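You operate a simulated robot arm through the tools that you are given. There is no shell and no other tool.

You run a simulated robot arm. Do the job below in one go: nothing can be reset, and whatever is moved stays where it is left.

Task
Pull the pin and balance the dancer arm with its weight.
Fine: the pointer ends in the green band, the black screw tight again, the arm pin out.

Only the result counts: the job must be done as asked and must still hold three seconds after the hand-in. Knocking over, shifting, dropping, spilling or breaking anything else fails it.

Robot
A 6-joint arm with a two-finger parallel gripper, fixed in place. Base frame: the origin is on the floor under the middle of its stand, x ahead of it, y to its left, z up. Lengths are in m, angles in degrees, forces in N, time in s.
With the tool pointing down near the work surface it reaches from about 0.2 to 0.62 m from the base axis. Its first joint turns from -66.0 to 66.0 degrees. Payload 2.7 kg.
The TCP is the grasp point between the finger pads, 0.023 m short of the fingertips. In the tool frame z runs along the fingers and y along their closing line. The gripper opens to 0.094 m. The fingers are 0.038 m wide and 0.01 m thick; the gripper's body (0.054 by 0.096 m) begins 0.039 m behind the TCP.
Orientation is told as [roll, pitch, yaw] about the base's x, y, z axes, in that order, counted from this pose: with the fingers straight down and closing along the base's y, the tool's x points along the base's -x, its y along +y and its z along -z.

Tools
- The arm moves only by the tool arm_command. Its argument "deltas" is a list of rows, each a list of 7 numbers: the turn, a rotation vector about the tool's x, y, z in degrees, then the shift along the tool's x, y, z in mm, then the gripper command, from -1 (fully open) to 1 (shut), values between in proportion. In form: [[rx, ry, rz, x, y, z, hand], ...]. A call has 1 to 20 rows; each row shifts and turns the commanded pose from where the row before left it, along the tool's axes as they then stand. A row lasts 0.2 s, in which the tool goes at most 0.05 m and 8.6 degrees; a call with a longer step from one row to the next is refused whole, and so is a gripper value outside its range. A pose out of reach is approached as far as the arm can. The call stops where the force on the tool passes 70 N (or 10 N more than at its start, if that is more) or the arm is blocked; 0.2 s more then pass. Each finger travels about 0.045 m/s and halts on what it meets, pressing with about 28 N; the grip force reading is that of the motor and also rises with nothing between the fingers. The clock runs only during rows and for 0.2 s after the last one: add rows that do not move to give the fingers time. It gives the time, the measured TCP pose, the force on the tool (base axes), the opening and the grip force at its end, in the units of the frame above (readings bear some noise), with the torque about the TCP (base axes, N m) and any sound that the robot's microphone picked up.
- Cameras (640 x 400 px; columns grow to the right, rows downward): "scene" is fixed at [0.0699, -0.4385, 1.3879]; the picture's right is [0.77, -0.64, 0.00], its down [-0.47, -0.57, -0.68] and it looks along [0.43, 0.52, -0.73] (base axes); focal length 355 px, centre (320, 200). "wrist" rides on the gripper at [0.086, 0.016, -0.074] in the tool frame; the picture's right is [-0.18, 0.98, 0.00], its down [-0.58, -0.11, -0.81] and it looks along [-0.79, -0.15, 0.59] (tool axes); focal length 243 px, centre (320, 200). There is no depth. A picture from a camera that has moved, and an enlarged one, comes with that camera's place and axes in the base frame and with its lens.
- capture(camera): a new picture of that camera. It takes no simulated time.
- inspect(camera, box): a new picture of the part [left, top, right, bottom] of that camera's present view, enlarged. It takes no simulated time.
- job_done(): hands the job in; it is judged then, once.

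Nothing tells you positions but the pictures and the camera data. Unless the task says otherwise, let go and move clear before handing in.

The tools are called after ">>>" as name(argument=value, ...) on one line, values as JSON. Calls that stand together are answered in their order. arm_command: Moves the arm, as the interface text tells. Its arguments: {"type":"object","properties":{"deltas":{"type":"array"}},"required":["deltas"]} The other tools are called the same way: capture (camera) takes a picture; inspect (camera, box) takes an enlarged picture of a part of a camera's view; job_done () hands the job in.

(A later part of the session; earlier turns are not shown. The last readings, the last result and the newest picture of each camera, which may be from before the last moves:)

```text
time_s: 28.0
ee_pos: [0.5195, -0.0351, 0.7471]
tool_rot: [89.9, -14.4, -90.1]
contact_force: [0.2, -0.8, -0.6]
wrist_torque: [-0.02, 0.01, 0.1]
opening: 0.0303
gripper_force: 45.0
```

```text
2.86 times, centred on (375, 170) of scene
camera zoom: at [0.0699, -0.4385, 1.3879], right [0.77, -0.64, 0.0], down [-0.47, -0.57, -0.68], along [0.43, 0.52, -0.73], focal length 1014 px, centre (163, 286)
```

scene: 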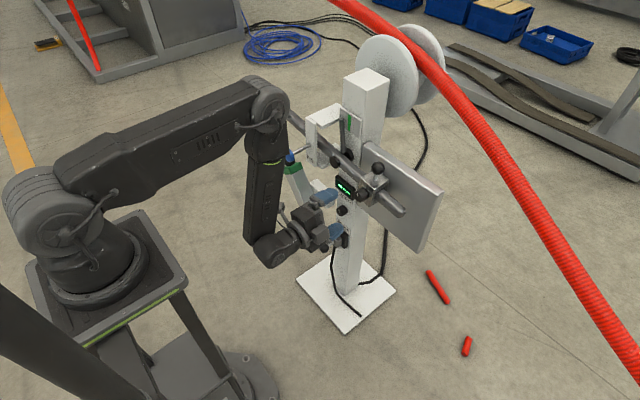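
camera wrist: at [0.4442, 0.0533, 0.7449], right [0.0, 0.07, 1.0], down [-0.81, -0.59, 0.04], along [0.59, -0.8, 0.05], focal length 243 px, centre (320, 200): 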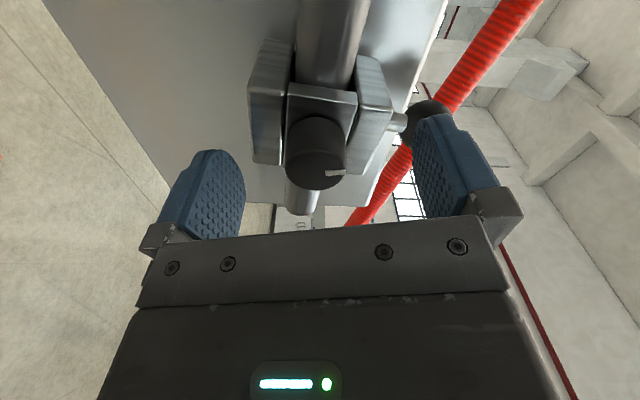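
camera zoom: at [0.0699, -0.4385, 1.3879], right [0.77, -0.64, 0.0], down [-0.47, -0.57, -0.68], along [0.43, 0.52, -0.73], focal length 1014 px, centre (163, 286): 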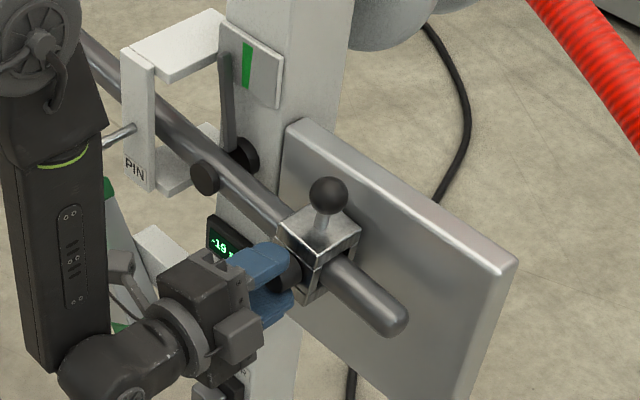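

The knob is gripped at 30 mm with almost no side load. I will turn counter-clockwise 24° as a first test and read the torque.

>>> arm_command(deltas=[[0, 0, -6, 0, 0, 0, 1], [0, 0, -6, 0, 0, 0, 1], [0, 0, -6, 0, 0, 0, 1], [0, 0, -6, 0, 0, 0, 1], [0, 0, 0, 0, 0, 0, 1]])

>>> inspect(camera="wrist", box=[220, 90, 420, 220])

>>> inspect(camera="scene", box=[300, 100, 450, 240])

```text
time_s: 29.2
ee_pos: [0.5174, -0.0347, 0.7482]
tool_rot: [89.9, -38.6, -90.0]
contact_force: [-2.0, -0.7, 0.3]
wrist_torque: [0.01, -0.25, -0.14]
opening: 0.0306
gripper_force: 45.2
```

```text
3.08 times, centred on (320, 155) of wrist
camera zoom: at [0.4441, 0.0434, 0.7077], right [0.0, 0.47, 0.88], down [-0.81, -0.52, 0.28], along [0.59, -0.71, 0.38], focal length 746 px, centre (320, 338)
```

zoom: 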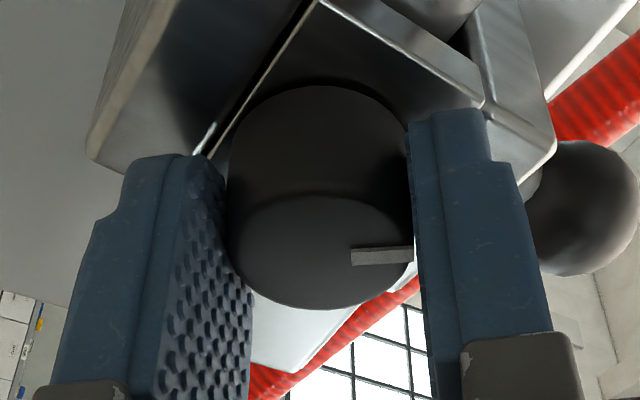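

```text
2.86 times, centred on (375, 170) of scene
camera zoom: at [0.0698, -0.4385, 1.3878], right [0.77, -0.64, 0.0], down [-0.47, -0.56, -0.68], along [0.43, 0.52, -0.73], focal length 1014 px, centre (163, 286)
```

zoom: 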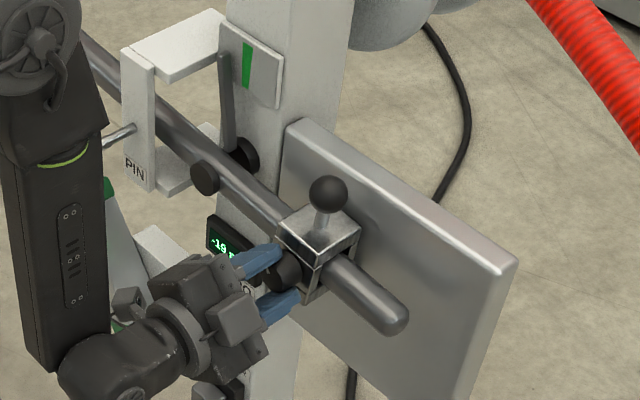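

The knob turns with the hand. I will continue counter-clockwise and watch for sound, force or a stop.

>>> arm_command(deltas=[[0, 0, -7, 0, 0, 0, 1], [0, 0, -7, 0, 0, 0, 1], [0, 0, -7, 0, 0, 0, 1], [0, 0, -7, 0, 0, 0, 1], [0, 0, -7, 0, 0, 0, 1], [0, 0, -7, 0, 0, 0, 1], [0, 0, -7, 0, 0, 0, 1], [0, 0, 0, 0, 0, 0, 1]])

>>> inspect(camera="wrist", box=[220, 90, 420, 220])

>>> inspect(camera="scene", box=[300, 100, 450, 240])

```text
time_s: 31.0
ee_pos: [0.5182, -0.0338, 0.7492]
tool_rot: [87.7, -87.4, -87.9]
contact_force: [-1.3, -5.7, -0.5]
wrist_torque: [0.01, 0.11, -0.18]
opening: 0.0305
gripper_force: 44.9
```

```text
3.08 times, centred on (320, 155) of wrist
camera zoom: at [0.4439, -0.0142, 0.6632], right [0.0, 0.97, 0.23], down [-0.81, -0.13, 0.58], along [0.59, -0.18, 0.78], focal length 746 px, centre (320, 338)
```

zoom: 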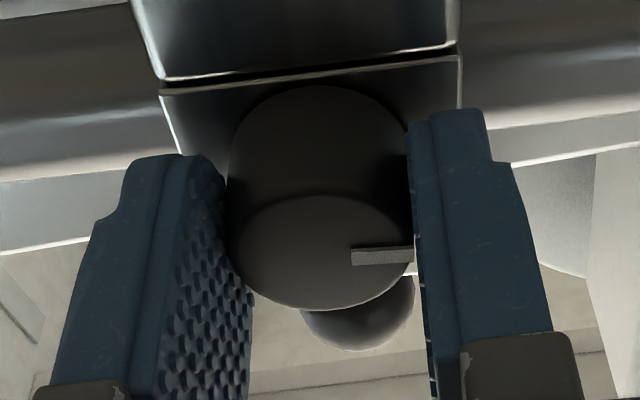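

```text
2.86 times, centred on (375, 170) of scene
camera zoom: at [0.0698, -0.4386, 1.3878], right [0.77, -0.64, 0.0], down [-0.47, -0.56, -0.68], along [0.43, 0.52, -0.73], focal length 1014 px, centre (163, 286)
```

zoom: 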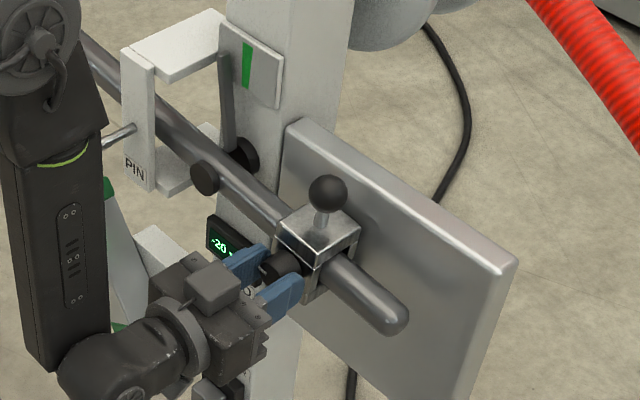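

The knob has turned about 73° with no resistance. I will continue to about 150° in total, then test whether the weight slides.

>>> arm_command(deltas=[[0, 0, -7, 0, 0, 0, 1], [0, 0, -7, 0, 0, 0, 1], [0, 0, -7, 0, 0, 0, 1], [0, 0, -7, 0, 0, 0, 1], [0, 0, -7, 0, 0, 0, 1], [0, 0, -7, 0, 0, 0, 1], [0, 0, -7, 0, 0, 0, 1], [0, 0, -7, 0, 0, 0, 1], [0, 0, -7, 0, 0, 0, 1], [0, 0, -7, 0, 0, 0, 1], [0, 0, -7, 0, 0, 0, 1], [0, 0, 0, 0, 0, 0, 1]])

>>> inspect(camera="wrist", box=[220, 90, 420, 220])

>>> inspect(camera="scene", box=[300, 100, 450, 240])

```text
time_s: 33.6
ee_pos: [0.519, -0.0345, 0.7483]
tool_rot: [-89.9, -15.5, 90.0]
contact_force: [0.3, -1.8, 0.5]
wrist_torque: [0.0, -0.03, 0.17]
opening: 0.0307
gripper_force: 44.9
```

```text
3.08 times, centred on (320, 155) of wrist
camera zoom: at [0.444, -0.1132, 0.7096], right [0.0, 0.44, -0.9], down [-0.81, 0.53, 0.26], along [0.59, 0.72, 0.35], focal length 746 px, centre (320, 338)
```

zoom: 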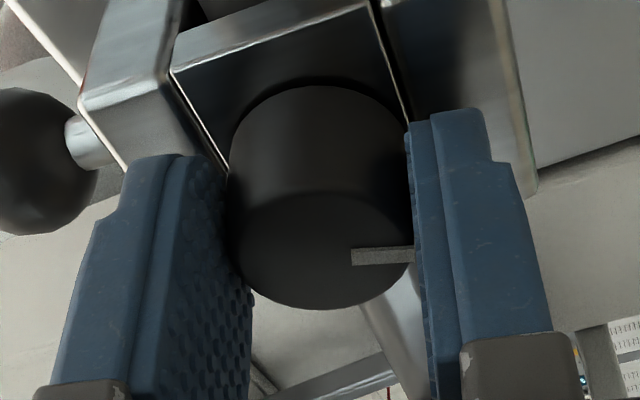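

```text
2.86 times, centred on (375, 170) of scene
camera zoom: at [0.0699, -0.4385, 1.3878], right [0.77, -0.64, 0.0], down [-0.47, -0.56, -0.68], along [0.43, 0.52, -0.73], focal length 1014 px, centre (163, 286)
```

zoom: 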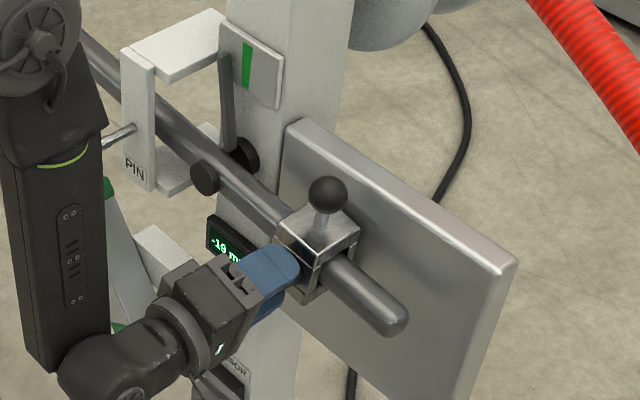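

The screw is about 150° looser and the clamp should be free. Since the +y side is heavy, the weight must go outwards (-y). I will slide the knob 5 mm along the rod as a test and check force.

>>> arm_command(deltas=[[0, 0, 0, 2.45, -0.53, 0, 1], [0, 0, 0, 2.45, -0.53, 0, 1], [0, 0, 0, 0, 0, 0, 1]])

>>> inspect(camera="scene", box=[300, 100, 450, 240])

```text
time_s: 34.4
ee_pos: [0.5192, -0.04, 0.7477]
tool_rot: [-89.9, -15.6, 90.1]
contact_force: [-4.9, 4.5, 0.2]
wrist_torque: [0.02, -0.16, 0.59]
opening: 0.0308
gripper_force: 45.3
```

```text
2.86 times, centred on (375, 170) of scene
camera zoom: at [0.0697, -0.4384, 1.3879], right [0.77, -0.64, 0.0], down [-0.47, -0.57, -0.68], along [0.43, 0.52, -0.73], focal length 1014 px, centre (163, 286)
```

zoom: 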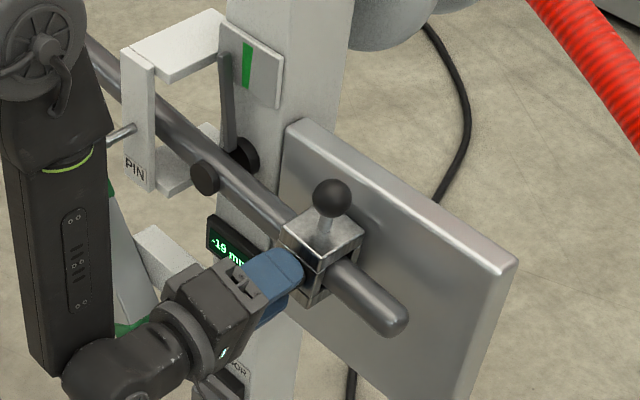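

The weight slides with about 5 N of friction. Next I will push the knob down 6 mm to lift the arm off its stop and read the vertical force, which tells me how far out of balance it is.

>>> arm_command(deltas=[[0, 0, 0, 0.8, 2.9, 0, 1], [0, 0, 0, 0.8, 2.9, 0, 1], [0, 0, 0, 0, 0, 0, 1], [0, 0, 0, 0, 0, 0, 1]])

>>> inspect(camera="scene", box=[300, 100, 450, 240])

```text
time_s: 35.4
ee_pos: [0.5183, -0.0389, 0.7412]
tool_rot: [-90.0, -15.6, 89.9]
contact_force: [-9.7, 2.1, 1.1]
wrist_torque: [0.0, -0.24, 0.73]
opening: 0.0307
gripper_force: 45.3
```

```text
2.86 times, centred on (375, 170) of scene
camera zoom: at [0.0696, -0.4384, 1.3879], right [0.77, -0.64, 0.0], down [-0.47, -0.57, -0.68], along [0.43, 0.52, -0.73], focal length 1014 px, centre (163, 286)
```

zoom: 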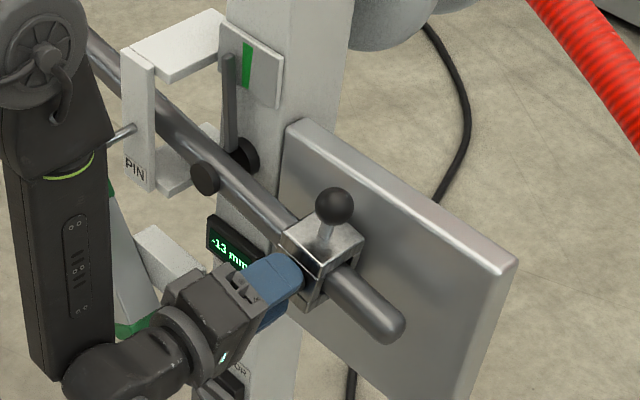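

The display went to -13 mm for 6 mm of motion with only about 1 N upwards on the tool, so the imbalance is small. I will bring the arm down to about 0 on the display, back off 1 mm in x to relieve the axial load, and read the force there.

>>> arm_command(deltas=[[0, 0, 0, 0.8, 2.9, -0.5, 1], [0, 0, 0, 0.8, 2.9, -0.5, 1], [0, 0, 0, 0.8, 2.9, 0, 1], [0, 0, 0, 0.8, 2.9, 0, 1], [0, 0, 0, 0, 0, 0, 1], [0, 0, 0, 0, 0, 0, 1]])

>>> inspect(camera="scene", box=[300, 100, 450, 240])

>>> inspect(camera="wrist", box=[220, 90, 420, 220])

```text
time_s: 36.8
ee_pos: [0.5179, -0.0396, 0.7298]
tool_rot: [-90.0, -15.6, 89.9]
contact_force: [2.3, -2.4, 2.0]
wrist_torque: [0.01, -0.21, -0.05]
opening: 0.0305
gripper_force: 44.8
```

```text
2.86 times, centred on (375, 170) of scene
camera zoom: at [0.0699, -0.4385, 1.3878], right [0.77, -0.64, 0.0], down [-0.47, -0.56, -0.68], along [0.43, 0.52, -0.73], focal length 1014 px, centre (163, 286)
```

zoom: 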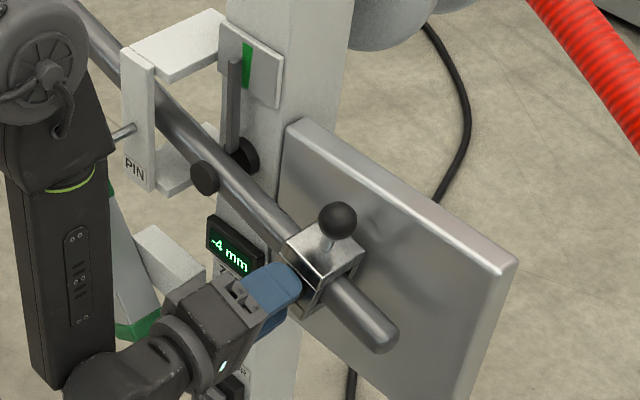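

```text
3.08 times, centred on (320, 155) of wrist
camera zoom: at [0.4439, -0.1184, 0.6917], right [0.0, 0.44, -0.9], down [-0.81, 0.53, 0.26], along [0.59, 0.72, 0.36], focal length 746 px, centre (320, 338)
```

zoom: 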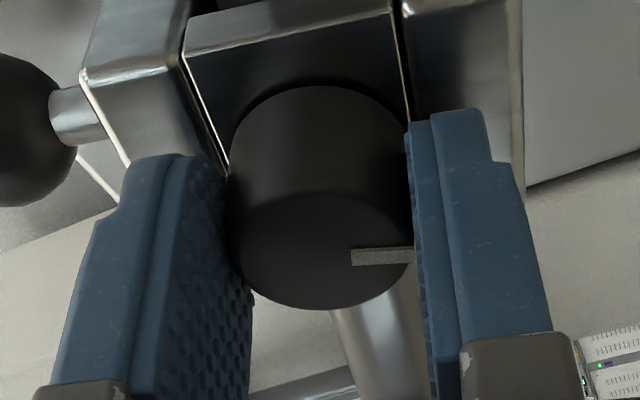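

The display reads -4 mm, and a couple of newtons still push the tool back up, so the weight must go further out. I will slide it 10 mm along the rod and measure again.

>>> arm_command(deltas=[[0, 0, 0, 3.3, -0.27, 0, 1], [0, 0, 0, 3.3, -0.27, 0, 1], [0, 0, 0, 3.3, -0.27, 0, 1], [0, 0, 0, 0, 0, 0, 1], [0, 0, 0, 0, 0, 0, 1]])

>>> inspect(camera="scene", box=[300, 100, 450, 240])

```text
time_s: 38.0
ee_pos: [0.5184, -0.0494, 0.7295]
tool_rot: [-90.1, -15.7, 90.1]
contact_force: [18.2, -0.5, 1.1]
wrist_torque: [0.01, -0.11, 0.53]
opening: 0.0307
gripper_force: 45.2
```

```text
2.86 times, centred on (375, 170) of scene
camera zoom: at [0.0702, -0.4385, 1.3878], right [0.77, -0.64, 0.0], down [-0.47, -0.57, -0.68], along [0.43, 0.52, -0.73], focal length 1014 px, centre (163, 286)
```

zoom: 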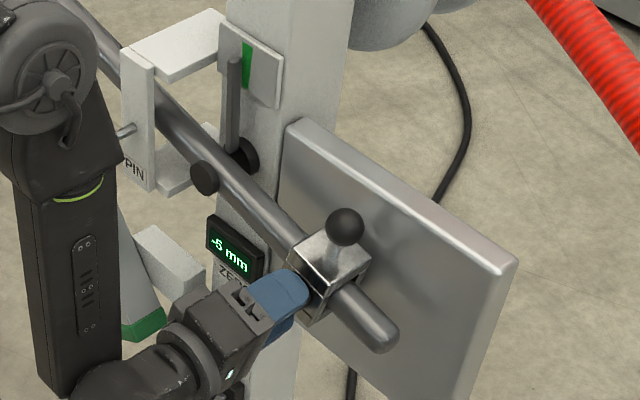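

The weight moved out to y = -0.049 and the upward push fell to about 1 N. I will relieve the axial load by moving 1.4 mm forward and re-read.

>>> arm_command(deltas=[[0, 0, 0, 0, 0, 1.4, 1], [0, 0, 0, 0, 0, 0, 1], [0, 0, 0, 0, 0, 0, 1]])

>>> arm_command(deltas=[[0, 0, 0, 0, 0, 0, 1], [0, 0, 0, 0, 0, 0, 1], [0, 0, 0, 0, 0, 0, 1]])

```text
time_s: 38.8
ee_pos: [0.5189, -0.0484, 0.7277]
tool_rot: [-89.8, -15.6, 90.0]
contact_force: [5.7, 1.9, 1.8]
wrist_torque: [-0.04, -0.32, 0.94]
opening: 0.0307
gripper_force: 45.4
```

```text
time_s: 39.6
ee_pos: [0.5186, -0.048, 0.7267]
tool_rot: [-89.7, -15.7, 89.9]
contact_force: [0.0, 0.4, 0.8]
wrist_torque: [-0.04, -0.04, 1.01]
opening: 0.0309
gripper_force: 45.1
```

The loads are nearly gone, and the height crept down slightly. I will check the display and pointer.

>>> inspect(camera="scene", box=[300, 100, 450, 240])

>>> inspect(camera="scene", box=[360, 110, 400, 150])

```text
2.86 times, centred on (375, 170) of scene
camera zoom: at [0.0698, -0.4384, 1.3879], right [0.77, -0.64, 0.0], down [-0.47, -0.57, -0.68], along [0.43, 0.52, -0.73], focal length 1014 px, centre (163, 286)
```

zoom: 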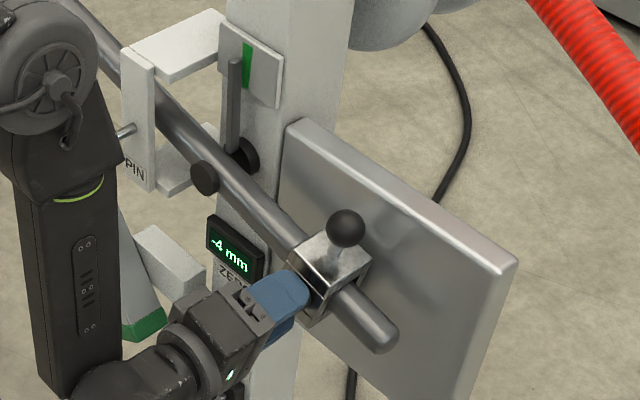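

```text
10.00 times, centred on (380, 130) of scene
camera zoom: at [0.0698, -0.4384, 1.3879], right [0.77, -0.64, 0.0], down [-0.47, -0.57, -0.68], along [0.43, 0.52, -0.73], focal length 3551 px, centre (-280, 900)
```

zoom: 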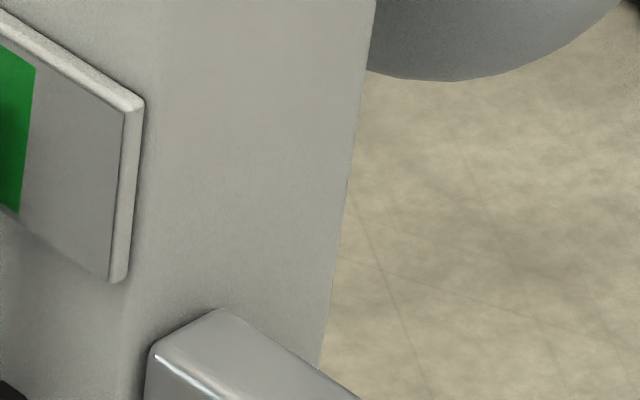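

The display holds at -4 mm with nearly zero force, so the arm is close to balance here. I will tighten the screw clockwise, then release and see where it settles.

>>> arm_command(deltas=[[0, 0, 7, 0, 0, 0, 1], [0, 0, 7, 0, 0, 0, 1], [0, 0, 7, 0, 0, 0, 1], [0, 0, 7, 0, 0, 0, 1], [0, 0, 7, 0, 0, 0, 1], [0, 0, 7, 0, 0, 0, 1], [0, 0, 7, 0, 0, 0, 1], [0, 0, 7, 0, 0, 0, 1], [0, 0, 7, 0, 0, 0, 1], [0, 0, 7, 0, 0, 0, 1], [0, 0, 7, 0, 0, 0, 1], [0, 0, 7, 0, 0, 0, 1], [0, 0, 7, 0, 0, 0, 1], [0, 0, 7, 0, 0, 0, 1], [0, 0, 7, 0, 0, 0, 1], [0, 0, 7, 0, 0, 0, 1], [0, 0, 7, 0, 0, 0, 1], [0, 0, 0, 0, 0, 0, 1]])

>>> inspect(camera="wrist", box=[220, 90, 420, 220])

>>> inspect(camera="scene", box=[300, 100, 450, 240])

```text
time_s: 43.4
ee_pos: [0.519, -0.0496, 0.7273]
tool_rot: [89.7, -45.3, -89.9]
contact_force: [-24.5, 2.3, 1.8]
wrist_torque: [-0.01, -0.23, 0.18]
opening: 0.0309
gripper_force: 46.0
```

```text
3.08 times, centred on (320, 155) of wrist
camera zoom: at [0.4439, 0.0227, 0.6779], right [0.0, 0.57, 0.82], down [-0.81, -0.49, 0.34], along [0.59, -0.66, 0.46], focal length 746 px, centre (320, 338)
```

zoom: 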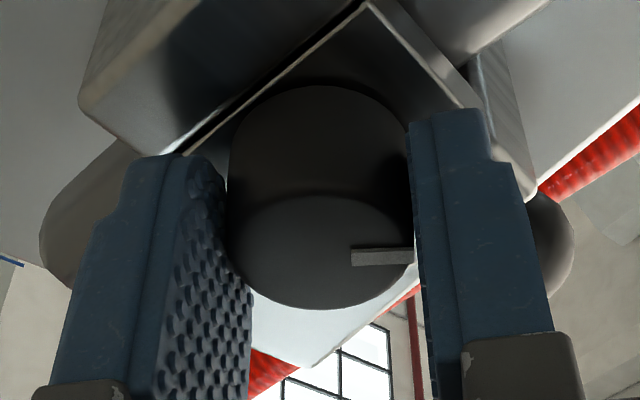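

```text
2.86 times, centred on (375, 170) of scene
camera zoom: at [0.0693, -0.4384, 1.3879], right [0.77, -0.64, 0.0], down [-0.47, -0.57, -0.68], along [0.43, 0.52, -0.73], focal length 1014 px, centre (163, 286)
```

zoom: 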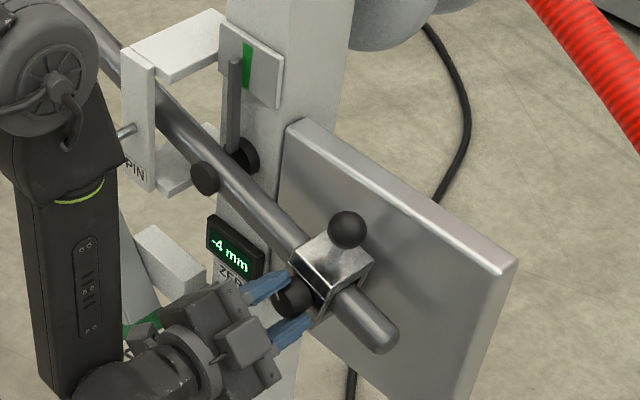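

The knob is back about 119° with no resistance yet, and there is some axial load. I will ease back 1.5 mm and keep tightening until the torque rises.

>>> arm_command(deltas=[[0, 0, 0, 0, 0, -1.5, 1], [0, 0, 6, 0, 0, 0, 1], [0, 0, 6, 0, 0, 0, 1], [0, 0, 6, 0, 0, 0, 1], [0, 0, 6, 0, 0, 0, 1], [0, 0, 0, 0, 0, 0, 1]])

>>> arm_command(deltas=[[0, 0, 5, 0, 0, 0, 1], [0, 0, 5, 0, 0, 0, 1], [0, 0, 0, 0, 0, 0, 1]])

>>> inspect(camera="wrist", box=[220, 90, 420, 220])

```text
time_s: 44.8
ee_pos: [0.5192, -0.0506, 0.7285]
tool_rot: [90.3, -21.3, -90.1]
contact_force: [3.3, -7.2, -0.3]
wrist_torque: [0.0, 0.24, 0.01]
opening: 0.0305
gripper_force: 44.4
```

```text
time_s: 45.6
ee_pos: [0.5191, -0.0503, 0.7283]
tool_rot: [90.1, -11.3, -90.0]
contact_force: [18.5, -5.5, 0.5]
wrist_torque: [0.0, -0.39, -1.0]
opening: 0.0306
gripper_force: 45.1
```

```text
3.08 times, centred on (320, 155) of wrist
camera zoom: at [0.444, 0.0388, 0.7278], right [0.0, 0.01, 1.0], down [-0.81, -0.59, 0.01], along [0.59, -0.81, 0.01], focal length 746 px, centre (320, 338)
```

zoom: 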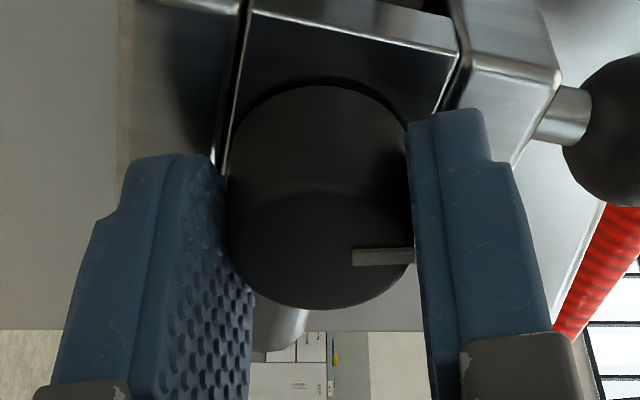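

The knob is back near its original angle, still turning freely. I will continue clockwise in small steps looking for a hard stop.

>>> arm_command(deltas=[[0, 0, 0, 0, 0, 1.2, 1], [0, 0, 4, 0, 0, 0, 1], [0, 0, 4, 0, 0, 0, 1], [0, 0, 0, 0, 0, 0, 1]])

>>> arm_command(deltas=[[0, 0, 4, 0, 0, 0, 1], [0, 0, 4, 0, 0, 0, 1], [0, 0, 0, 0, 0, 0, 1]])

>>> inspect(camera="wrist", box=[220, 90, 420, 220])

>>> inspect(camera="scene", box=[300, 100, 450, 240])

```text
time_s: 46.6
ee_pos: [0.518, -0.0484, 0.7265]
tool_rot: [89.7, -3.3, -89.9]
contact_force: [2.6, -1.7, -3.3]
wrist_torque: [-0.68, 0.24, 0.36]
opening: 0.0307
gripper_force: 45.2
```

```text
time_s: 47.4
ee_pos: [0.5179, -0.0497, 0.7264]
tool_rot: [89.9, 4.6, -90.1]
contact_force: [-13.7, -0.7, -2.4]
wrist_torque: [-0.51, 0.04, 0.02]
opening: 0.0305
gripper_force: 45.0
```

```text
3.08 times, centred on (320, 155) of wrist
camera zoom: at [0.4436, 0.0356, 0.7509], right [0.0, -0.26, 0.96], down [-0.81, -0.57, -0.15], along [0.59, -0.78, -0.21], focal length 746 px, centre (320, 338)
```

zoom: 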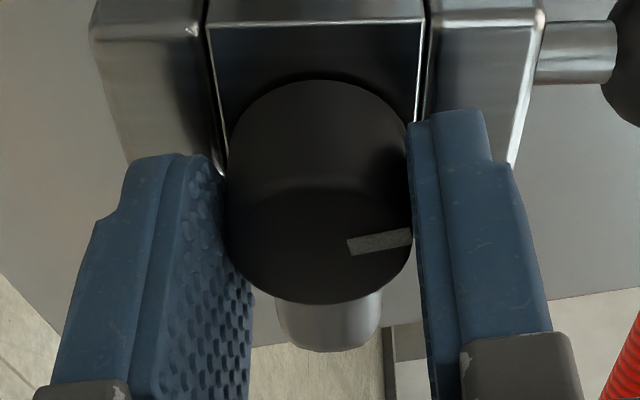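

```text
2.86 times, centred on (375, 170) of scene
camera zoom: at [0.0696, -0.4385, 1.3879], right [0.77, -0.64, 0.0], down [-0.47, -0.57, -0.68], along [0.43, 0.52, -0.73], focal length 1014 px, centre (163, 286)
```

zoom: 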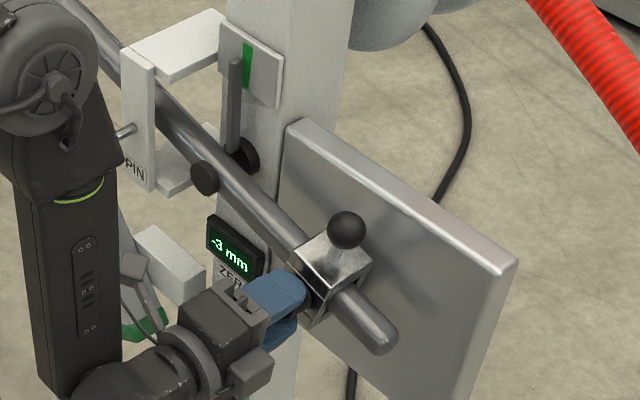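

The torque about x rose to about 0.6 N·m and the pads began to slip on the knob, so the screw is tight. I will open the fingers and see where the arm settles.

>>> arm_command(deltas=[[0, 0, 0, 0, 0, -1, 1], [0, 0, 0, 0, 0, 0, 0.2], [0, 0, 0, 0, 0, 0, -0.5], [0, 0, 0, 0, 0, 0, -1], [0, 0, 0, 0, 0, 0, -1], [0, 0, 0, 0, 0, 0, -1], [0, 0, 0, 0, 0, 0, -1]])

>>> inspect(camera="scene", box=[300, 100, 450, 240])

>>> inspect(camera="wrist", box=[160, 50, 500, 260])

```text
time_s: 49.0
ee_pos: [0.5189, -0.0481, 0.7276]
tool_rot: [89.8, 4.5, -90.0]
contact_force: [-0.6, -0.4, -0.3]
wrist_torque: [0.01, -0.02, -0.02]
opening: 0.094
gripper_force: 0.0
```

```text
2.86 times, centred on (375, 170) of scene
camera zoom: at [0.0699, -0.4385, 1.3879], right [0.77, -0.64, 0.0], down [-0.47, -0.57, -0.68], along [0.43, 0.52, -0.73], focal length 1014 px, centre (163, 286)
```

zoom: 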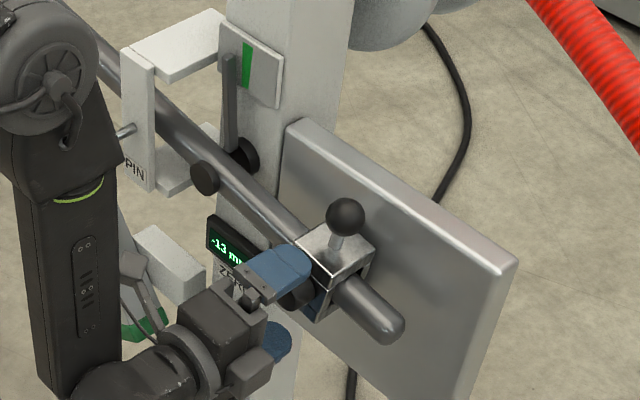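

```text
1.88 times, centred on (330, 155) of wrist
camera zoom: at [0.4432, 0.0358, 0.7516], right [0.0, -0.26, 0.96], down [-0.81, -0.57, -0.15], along [0.59, -0.78, -0.21], focal length 457 px, centre (301, 285)
```

zoom: 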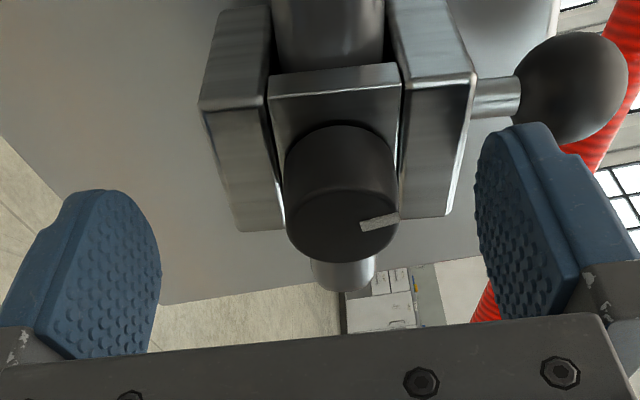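

The arm moved up to -13 mm after release. I will wait to see where it settles.

>>> arm_command(deltas=[[0, 0, 0, 0, 0, 0, -1], [0, 0, 0, 0, 0, 0, -1], [0, 0, 0, 0, 0, 0, -1], [0, 0, 0, 0, 0, 0, -1], [0, 0, 0, 0, 0, 0, -1], [0, 0, 0, 0, 0, 0, -1], [0, 0, 0, 0, 0, 0, -1], [0, 0, 0, 0, 0, 0, -1], [0, 0, 0, 0, 0, 0, -1], [0, 0, 0, 0, 0, 0, -1]])

>>> inspect(camera="scene", box=[300, 100, 450, 240])

```text
time_s: 51.2
ee_pos: [0.5167, -0.049, 0.7277]
tool_rot: [89.8, 4.6, -90.0]
contact_force: [0.1, -0.3, -0.9]
wrist_torque: [-0.03, 0.04, -0.03]
opening: 0.0939
gripper_force: 0.1
```

```text
2.86 times, centred on (375, 170) of scene
camera zoom: at [0.0699, -0.4385, 1.3879], right [0.77, -0.64, 0.0], down [-0.47, -0.57, -0.68], along [0.43, 0.52, -0.73], focal length 1014 px, centre (163, 286)
```

zoom: 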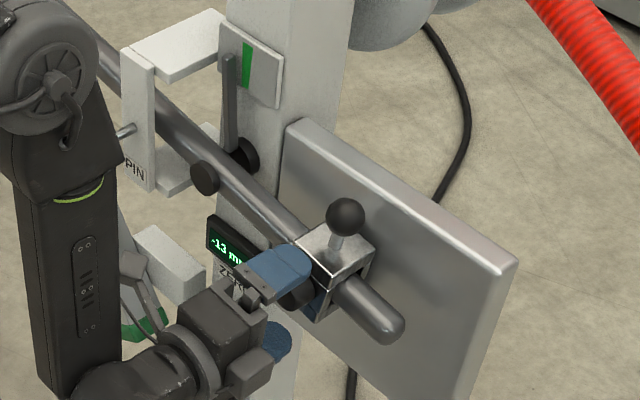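

The arm settles at -13 mm, up from -19, so the weight's shift of about 16 mm gained about 6 mm. I expect about 30 mm more outwards is needed, so I will re-centre on the knob and grip again.

>>> arm_command(deltas=[[0, 0, 0, -0.6, 5.05, 0, -1], [0, 0, 0, -0.6, 5.05, 0, -1], [0, 0, 0, 0, 0, 0, -1]])

>>> inspect(camera="wrist", box=[220, 90, 420, 220])

```text
time_s: 52.0
ee_pos: [0.5188, -0.051, 0.7376]
tool_rot: [89.8, 4.6, -89.9]
contact_force: [-0.1, -0.2, -0.3]
wrist_torque: [-0.01, -0.02, 0.02]
opening: 0.094
gripper_force: 0.0
```

```text
3.08 times, centred on (320, 155) of wrist
camera zoom: at [0.4433, 0.0338, 0.7617], right [0.0, -0.26, 0.96], down [-0.81, -0.57, -0.15], along [0.59, -0.78, -0.21], focal length 746 px, centre (320, 338)
```

zoom: 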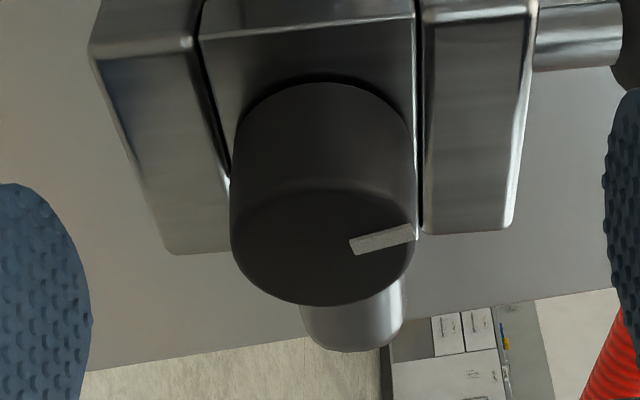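

The knob is centred. I will close and then unscrew by about 145°.

>>> arm_command(deltas=[[0, 0, 0, 0, 0, 0, 0], [0, 0, 0, 0, 0, 0, 0.3], [0, 0, 0, 0, 0, 0, 1], [0, 0, 0, 0, 0, 0, 1], [0, 0, 0, 0, 0, 0, 1], [0, 0, 0, 0, 0, 0, 1]])

>>> arm_command(deltas=[[0, 0, -5, 0, 0, 0, 1], [0, 0, -5, 0, 0, 0, 1], [0, 0, -7, 0, 0, 0, 1], [0, 0, -8, 0, 0, 0, 1], [0, 0, -8, 0, 0, 0, 1], [0, 0, -8, 0, 0, 0, 1], [0, 0, -8, 0, 0, 0, 1], [0, 0, -8, 0, 0, 0, 1], [0, 0, -8, 0, 0, 0, 1], [0, 0, -8, 0, 0, 0, 1], [0, 0, -8, 0, 0, 0, 1], [0, 0, -8, 0, 0, 0, 1], [0, 0, -8, 0, 0, 0, 1], [0, 0, -8, 0, 0, 0, 1], [0, 0, -8, 0, 0, 0, 1], [0, 0, -8, 0, 0, 0, 1], [0, 0, -8, 0, 0, 0, 1], [0, 0, -8, 0, 0, 0, 1], [0, 0, 0, 0, 0, 0, 1]])

>>> inspect(camera="wrist", box=[220, 90, 420, 220])

>>> inspect(camera="scene", box=[300, 100, 450, 240])

```text
time_s: 53.4
ee_pos: [0.519, -0.0512, 0.7375]
tool_rot: [89.9, 4.7, -89.9]
contact_force: [0.9, 0.0, -0.3]
wrist_torque: [-0.02, 0.0, 0.09]
opening: 0.0302
gripper_force: 44.6
```

```text
time_s: 57.4
ee_pos: [0.5175, -0.0494, 0.7377]
tool_rot: [-89.9, -47.5, 89.9]
contact_force: [10.8, -4.5, -0.9]
wrist_torque: [-0.01, 0.07, -0.35]
opening: 0.0305
gripper_force: 44.7
```

```text
3.08 times, centred on (320, 155) of wrist
camera zoom: at [0.443, -0.0976, 0.6639], right [0.0, 0.85, -0.53], down [-0.81, 0.31, 0.5], along [0.59, 0.43, 0.68], focal length 746 px, centre (320, 338)
```

zoom: 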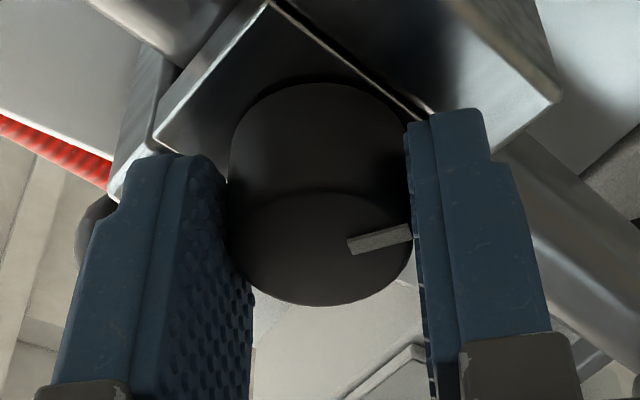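

```text
2.86 times, centred on (375, 170) of scene
camera zoom: at [0.0701, -0.4385, 1.3878], right [0.77, -0.64, 0.0], down [-0.47, -0.56, -0.68], along [0.43, 0.52, -0.73], focal length 1014 px, centre (163, 286)
```

zoom: 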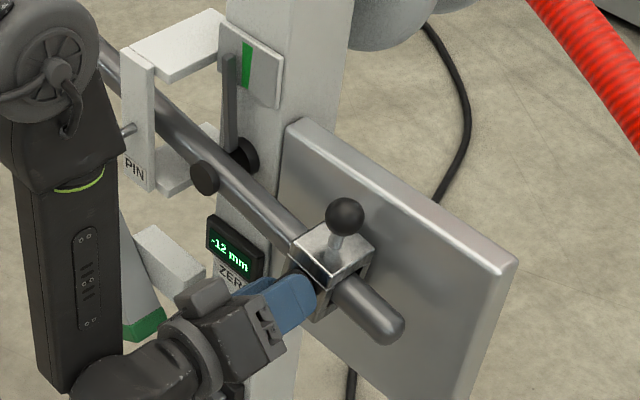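

The screw is loose again by 137°. I will slide the weight outwards in 10 mm stages along the rod's slope and check the forces.

>>> arm_command(deltas=[[0, 0, 0, 0, 0, 0.8, 1], [0, 0, 0, 2.55, -2.15, 0, 1], [0, 0, 0, 2.55, -2.15, 0, 1], [0, 0, 0, 2.55, -2.15, 0, 1], [0, 0, 0, 0, 0, 0, 1]])

>>> arm_command(deltas=[[0, 0, 0, 2.55, -2.15, 0, 1], [0, 0, 0, 2.55, -2.15, 0, 1], [0, 0, 0, 2.55, -2.15, 0, 1], [0, 0, 0, 0, 0, 0, 1]])

>>> inspect(camera="scene", box=[300, 100, 450, 240])

```text
time_s: 58.6
ee_pos: [0.5178, -0.0616, 0.7362]
tool_rot: [-89.7, -47.6, 89.7]
contact_force: [-12.8, 3.5, 0.5]
wrist_torque: [0.0, -0.4, 1.03]
opening: 0.0303
gripper_force: 45.5
```

```text
time_s: 59.6
ee_pos: [0.5176, -0.0718, 0.7338]
tool_rot: [-89.7, -47.5, 89.7]
contact_force: [-21.4, 1.3, -0.8]
wrist_torque: [0.01, -0.43, 0.58]
opening: 0.0303
gripper_force: 45.0
```

```text
2.86 times, centred on (375, 170) of scene
camera zoom: at [0.0694, -0.4384, 1.3879], right [0.77, -0.64, 0.0], down [-0.47, -0.57, -0.68], along [0.43, 0.52, -0.73], focal length 1014 px, centre (163, 286)
```

zoom: 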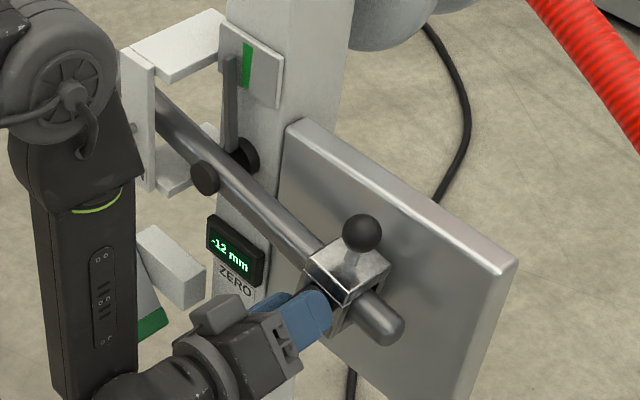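

The weight is 20 mm further out and still slides freely. I will relieve the axial load and go the last 10 mm.

>>> arm_command(deltas=[[0, 0, 0, 0, 0, -1.3, 1], [0, 0, 0, 2.55, -2.15, 0, 1], [0, 0, 0, 2.55, -2.15, 0, 1], [0, 0, 0, 2.55, -2.15, 0, 1], [0, 0, 0, 0, 0, 0, 1]])

>>> arm_command(deltas=[[0, 0, 0, 0, 0, 0, 1], [0, 0, 0, 0, 0, 0, 1]])

>>> inspect(camera="scene", box=[300, 100, 450, 240])

```text
time_s: 60.8
ee_pos: [0.5183, -0.0795, 0.734]
tool_rot: [-90.0, -47.6, 90.0]
contact_force: [-5.4, 1.1, -1.1]
wrist_torque: [0.01, 0.37, -0.05]
opening: 0.0301
gripper_force: 45.2
```

```text
time_s: 61.4
ee_pos: [0.5178, -0.0795, 0.7347]
tool_rot: [-90.1, -47.6, 90.0]
contact_force: [-3.2, -0.1, -1.8]
wrist_torque: [0.0, -0.2, 0.37]
opening: 0.0302
gripper_force: 44.9
```

```text
2.86 times, centred on (375, 170) of scene
camera zoom: at [0.0698, -0.4385, 1.3879], right [0.77, -0.64, 0.0], down [-0.47, -0.56, -0.68], along [0.43, 0.52, -0.73], focal length 1014 px, centre (163, 286)
```

zoom: 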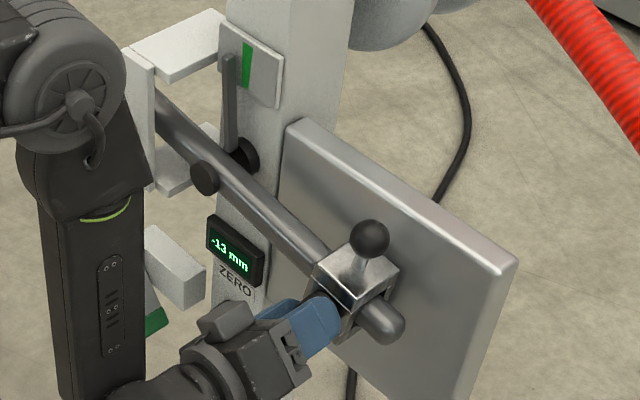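

The tool is now pushed down slightly, so the weight side wants to sink, which is what I wanted. I will tighten the screw now.

>>> arm_command(deltas=[[0, 0, 8, 0, 0, 0, 1], [0, 0, 8, 0, 0, 0, 1], [0, 0, 8, 0, 0, 0, 1], [0, 0, 8, 0, 0, 0, 1], [0, 0, 8, 0, 0, 0, 1], [0, 0, 8, 0, 0, 0, 1], [0, 0, 8, 0, 0, 0, 1], [0, 0, 8, 0, 0, 0, 1], [0, 0, 8, 0, 0, 0, 1], [0, 0, 8, 0, 0, 0, 1], [0, 0, 8, 0, 0, 0, 1], [0, 0, 8, 0, 0, 0, 1], [0, 0, 8, 0, 0, 0, 1], [0, 0, 8, 0, 0, 0, 1], [0, 0, 8, 0, 0, 0, 1], [0, 0, 6, 0, 0, 0, 1], [0, 0, 0, 0, 0, 0, 1]])

>>> arm_command(deltas=[[0, 0, 5, 0, 0, 0, 1], [0, 0, 5, 0, 0, 0, 1], [0, 0, 0, 0, 0, 0, 1]])

>>> arm_command(deltas=[[0, 0, 5, 0, 0, 0, 1], [0, 0, 5, 0, 0, 0, 1], [0, 0, 0, 0, 0, 0, 1]])

>>> inspect(camera="wrist", box=[220, 90, 420, 220])

```text
time_s: 65.0
ee_pos: [0.5181, -0.0802, 0.7336]
tool_rot: [89.8, -6.3, -89.9]
contact_force: [12.4, -0.2, -2.1]
wrist_torque: [0.0, 0.4, 0.71]
opening: 0.0302
gripper_force: 44.9
```

```text
time_s: 65.8
ee_pos: [0.5178, -0.0804, 0.735]
tool_rot: [90.0, 3.7, -90.0]
contact_force: [11.0, 2.6, -0.8]
wrist_torque: [0.03, -0.24, 0.28]
opening: 0.03
gripper_force: 44.6
```

```text
time_s: 66.6
ee_pos: [0.5179, -0.0803, 0.7339]
tool_rot: [89.8, 13.6, -90.3]
contact_force: [9.8, -1.0, -5.1]
wrist_torque: [-0.66, 0.26, -0.11]
opening: 0.0307
gripper_force: 44.9
```

```text
3.08 times, centred on (320, 155) of wrist
camera zoom: at [0.4425, -0.0005, 0.7699], right [0.0, -0.41, 0.91], down [-0.81, -0.54, -0.24], along [0.59, -0.74, -0.33], focal length 746 px, centre (320, 338)
```

zoom: 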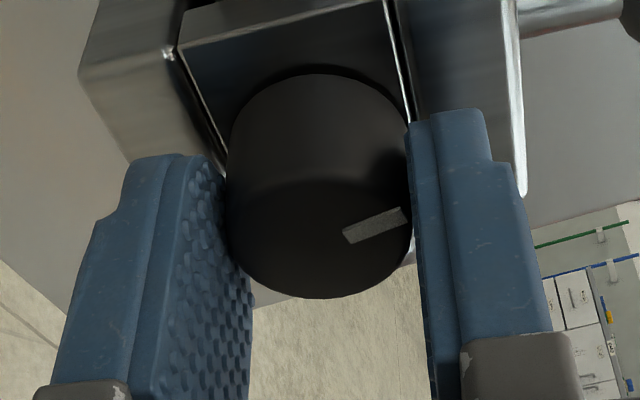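

The torque again reached about 0.66 N·m with a little slip, so the screw is tight. I will release and let the arm settle.

>>> arm_command(deltas=[[0, 0, 0, 0, 0, 0, 0.2], [0, 0, 0, 0, 0, 0, -0.5], [0, 0, 0, 0, 0, 0, -1], [0, 0, 0, 0, 0, 0, -1], [0, 0, 0, 0, 0, 0, -1], [0, 0, 0, 0, 0, 0, -1], [0, 0, 0, 0, 0, 0, -1], [0, 0, 0, 0, 0, 0, -1], [0, 0, 0, 0, 0, 0, -1], [0, 0, 0, 0, 0, 0, -1], [0, 0, 0, 0, 0, 0, -1], [0, 0, 0, 0, 0, 0, -1], [0, 0, 0, 0, 0, 0, -1]])

>>> inspect(camera="scene", box=[300, 100, 450, 240])

>>> inspect(camera="wrist", box=[160, 50, 500, 260])

```text
time_s: 69.4
ee_pos: [0.5178, -0.0811, 0.733]
tool_rot: [89.9, 13.6, -90.0]
contact_force: [-0.2, 1.2, 0.6]
wrist_torque: [0.0, 0.02, 0.01]
opening: 0.0941
gripper_force: 0.0
```

```text
2.86 times, centred on (375, 170) of scene
camera zoom: at [0.0699, -0.4385, 1.3879], right [0.77, -0.64, 0.0], down [-0.47, -0.57, -0.68], along [0.43, 0.52, -0.73], focal length 1014 px, centre (163, 286)
```

zoom: 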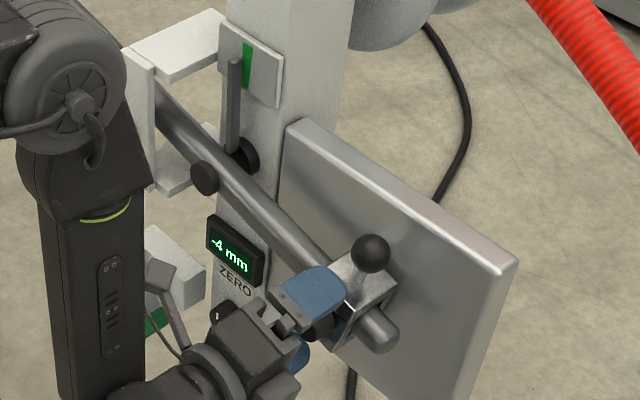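

```text
1.88 times, centred on (330, 155) of wrist
camera zoom: at [0.4426, 0.0, 0.7703], right [0.0, -0.41, 0.91], down [-0.81, -0.54, -0.24], along [0.59, -0.74, -0.33], focal length 457 px, centre (301, 285)
```

zoom: 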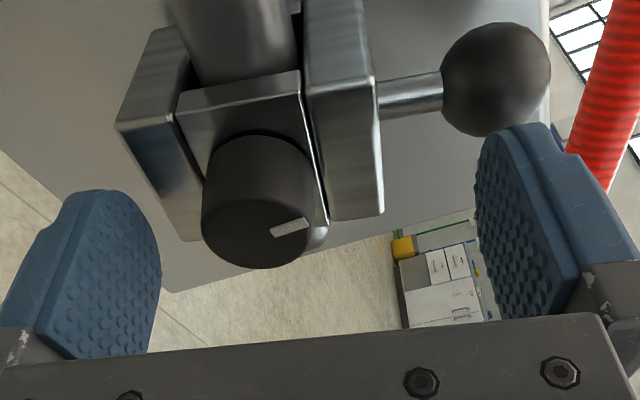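

The arm settles at -4 mm, so 30 mm of travel gave 9 mm. Before the last adjustment I will back off and look at the pointer and green band from straight in front, to be sure what reading is the band's centre.

>>> arm_command(deltas=[[0, 0, 0, 0, 0, -20, -1], [0, 0, 0, 0, 0, -30, -1], [0, 0, 0, 0, 0, -30, -1], [0, 0, -8, 0, 0, 0, -1], [0, 0, -8, 0, 0, 0, -1], [0, 0, -8, 0, 0, 0, -1], [0, 0, -8, 0, 0, 0, -1], [0, 0, -8, 0, 0, 0, -1], [0, 0, -8, 0, 0, 0, -1], [0, 0, -8, 0, 0, 0, -1], [0, 0, -8, 0, 0, 0, -1], [0, 0, -8, 0, 0, 0, -1], [0, 0, -8, 0, 0, 0, -1], [0, 0, -8, 0, 0, 0, -1], [0, 0, -8, 0, 0, 0, -1], [0, 0, -7.6, 0, 0, 0, -1], [0, 0, 0, -35, 0, 0, -1], [0, 0, 0, -32, 30, 0, -1], [0, 0, 0, 0, 45, 0, -1], [0, 0, 0, 0, 45, 0, -1]])

>>> arm_command(deltas=[[0, 0, 0, 0, 15, 0, -1], [0, 0, 0, 0, 0, 0, -1]])

>>> capture(camera="wrist")

```text
time_s: 73.6
ee_pos: [0.4384, 0.0394, 0.8013]
tool_rot: [-7.2, -89.9, 7.1]
contact_force: [0.0, 0.3, -1.0]
wrist_torque: [0.02, 0.02, -0.06]
opening: 0.094
gripper_force: 0.1
```

```text
time_s: 74.2
ee_pos: [0.4392, 0.0536, 0.8]
tool_rot: [6.6, -89.9, -6.7]
contact_force: [-0.8, -0.2, -0.2]
wrist_torque: [0.03, 0.0, -0.03]
opening: 0.0941
gripper_force: 0.0
```

```text
taken
camera wrist: at [0.364, 0.0701, 0.7148], right [0.0, 0.98, 0.18], down [-0.81, -0.11, 0.58], along [0.59, -0.15, 0.79], focal length 243 px, centre (320, 200)
```

wrist: 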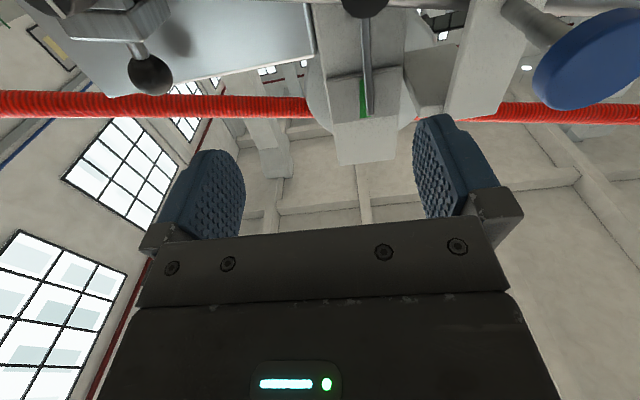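

>>> inspect(camera="wrist", box=[320, 50, 420, 130])

>>> inspect(camera="scene", box=[300, 70, 450, 210])

>>> capture(camera="scene")

```text
5.00 times, centred on (370, 90) of wrist
camera zoom: at [0.364, 0.0701, 0.7148], right [0.0, 0.98, 0.18], down [-0.81, -0.11, 0.58], along [0.59, -0.15, 0.79], focal length 1213 px, centre (70, 750)
```

zoom: 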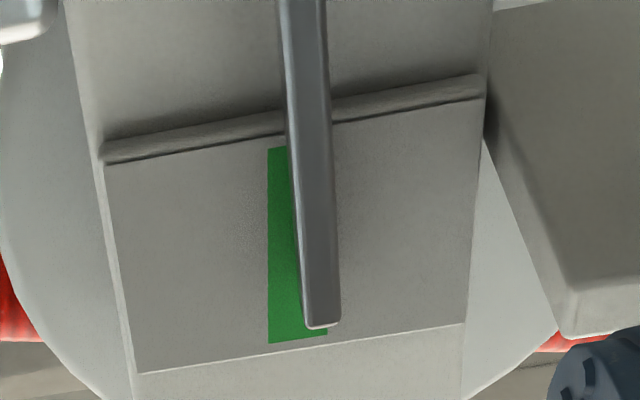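

```text
2.86 times, centred on (375, 140) of scene
camera zoom: at [0.0699, -0.4384, 1.3879], right [0.77, -0.64, 0.0], down [-0.47, -0.57, -0.68], along [0.43, 0.52, -0.73], focal length 1014 px, centre (163, 371)
```

zoom: 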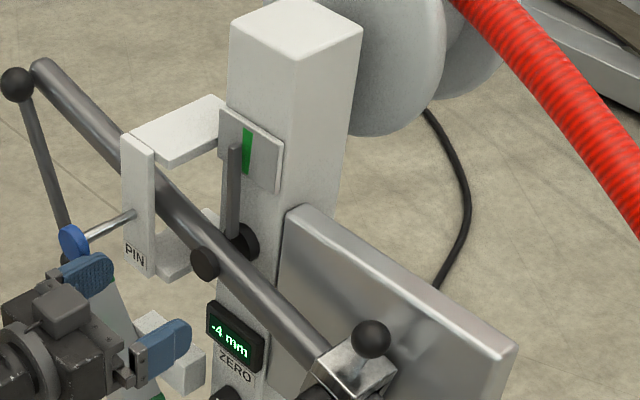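

```text
taken
```

scene: 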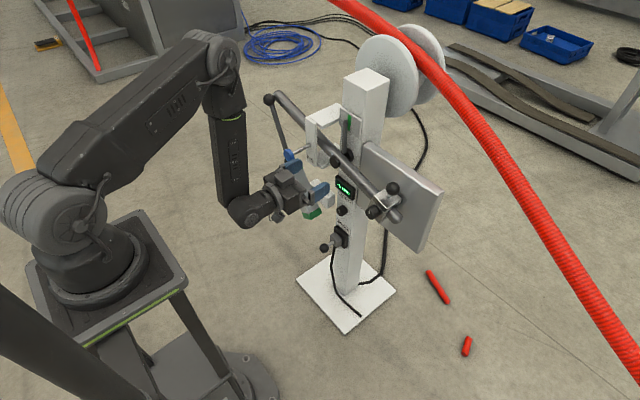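

The pointer tip now sits near the +y edge of the green band, though this view has some parallax. I will narrow the fingers and shift the camera 20 mm to +y to look squarely at it.

>>> arm_command(deltas=[[0, 0, 0, 0, 0, -10, 0], [0, 0, 0, 0, 0, 0, 0.2], [0, 0, 0, 0, 0, 0, 0.2], [0, 0, 0, 0, 10, 0, 0.2], [0, 0, 0, 0, 12, 0, 0.2], [0, 0, 0, 0, 0, 0, 0.2]])

>>> inspect(camera="wrist", box=[290, 30, 410, 130])

>>> inspect(camera="wrist", box=[200, 0, 440, 160])

```text
time_s: 75.6
ee_pos: [0.4283, 0.0764, 0.8]
tool_rot: [-1.0, -89.8, 1.1]
contact_force: [-0.7, 0.3, -0.3]
wrist_torque: [0.02, -0.01, 0.02]
opening: 0.0379
gripper_force: 0.0
```

```text
4.00 times, centred on (350, 80) of wrist
camera zoom: at [0.3535, 0.0927, 0.7151], right [0.0, 0.98, 0.18], down [-0.81, -0.11, 0.58], along [0.59, -0.15, 0.79], focal length 970 px, centre (200, 680)
```

zoom: 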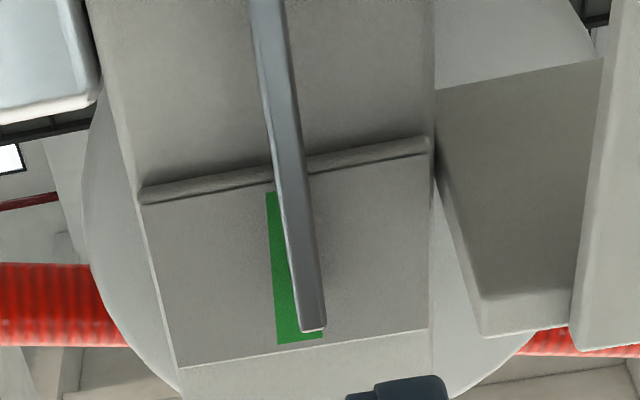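

```text
2.50 times, centred on (320, 80) of wrist
camera zoom: at [0.3535, 0.0927, 0.7151], right [0.0, 0.98, 0.18], down [-0.81, -0.11, 0.58], along [0.59, -0.15, 0.79], focal length 606 px, centre (320, 500)
```

zoom: 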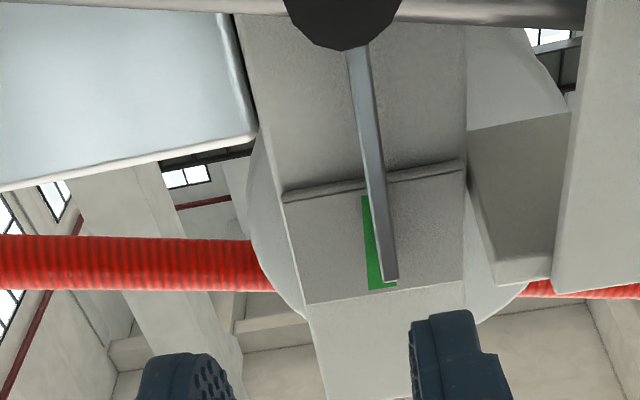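

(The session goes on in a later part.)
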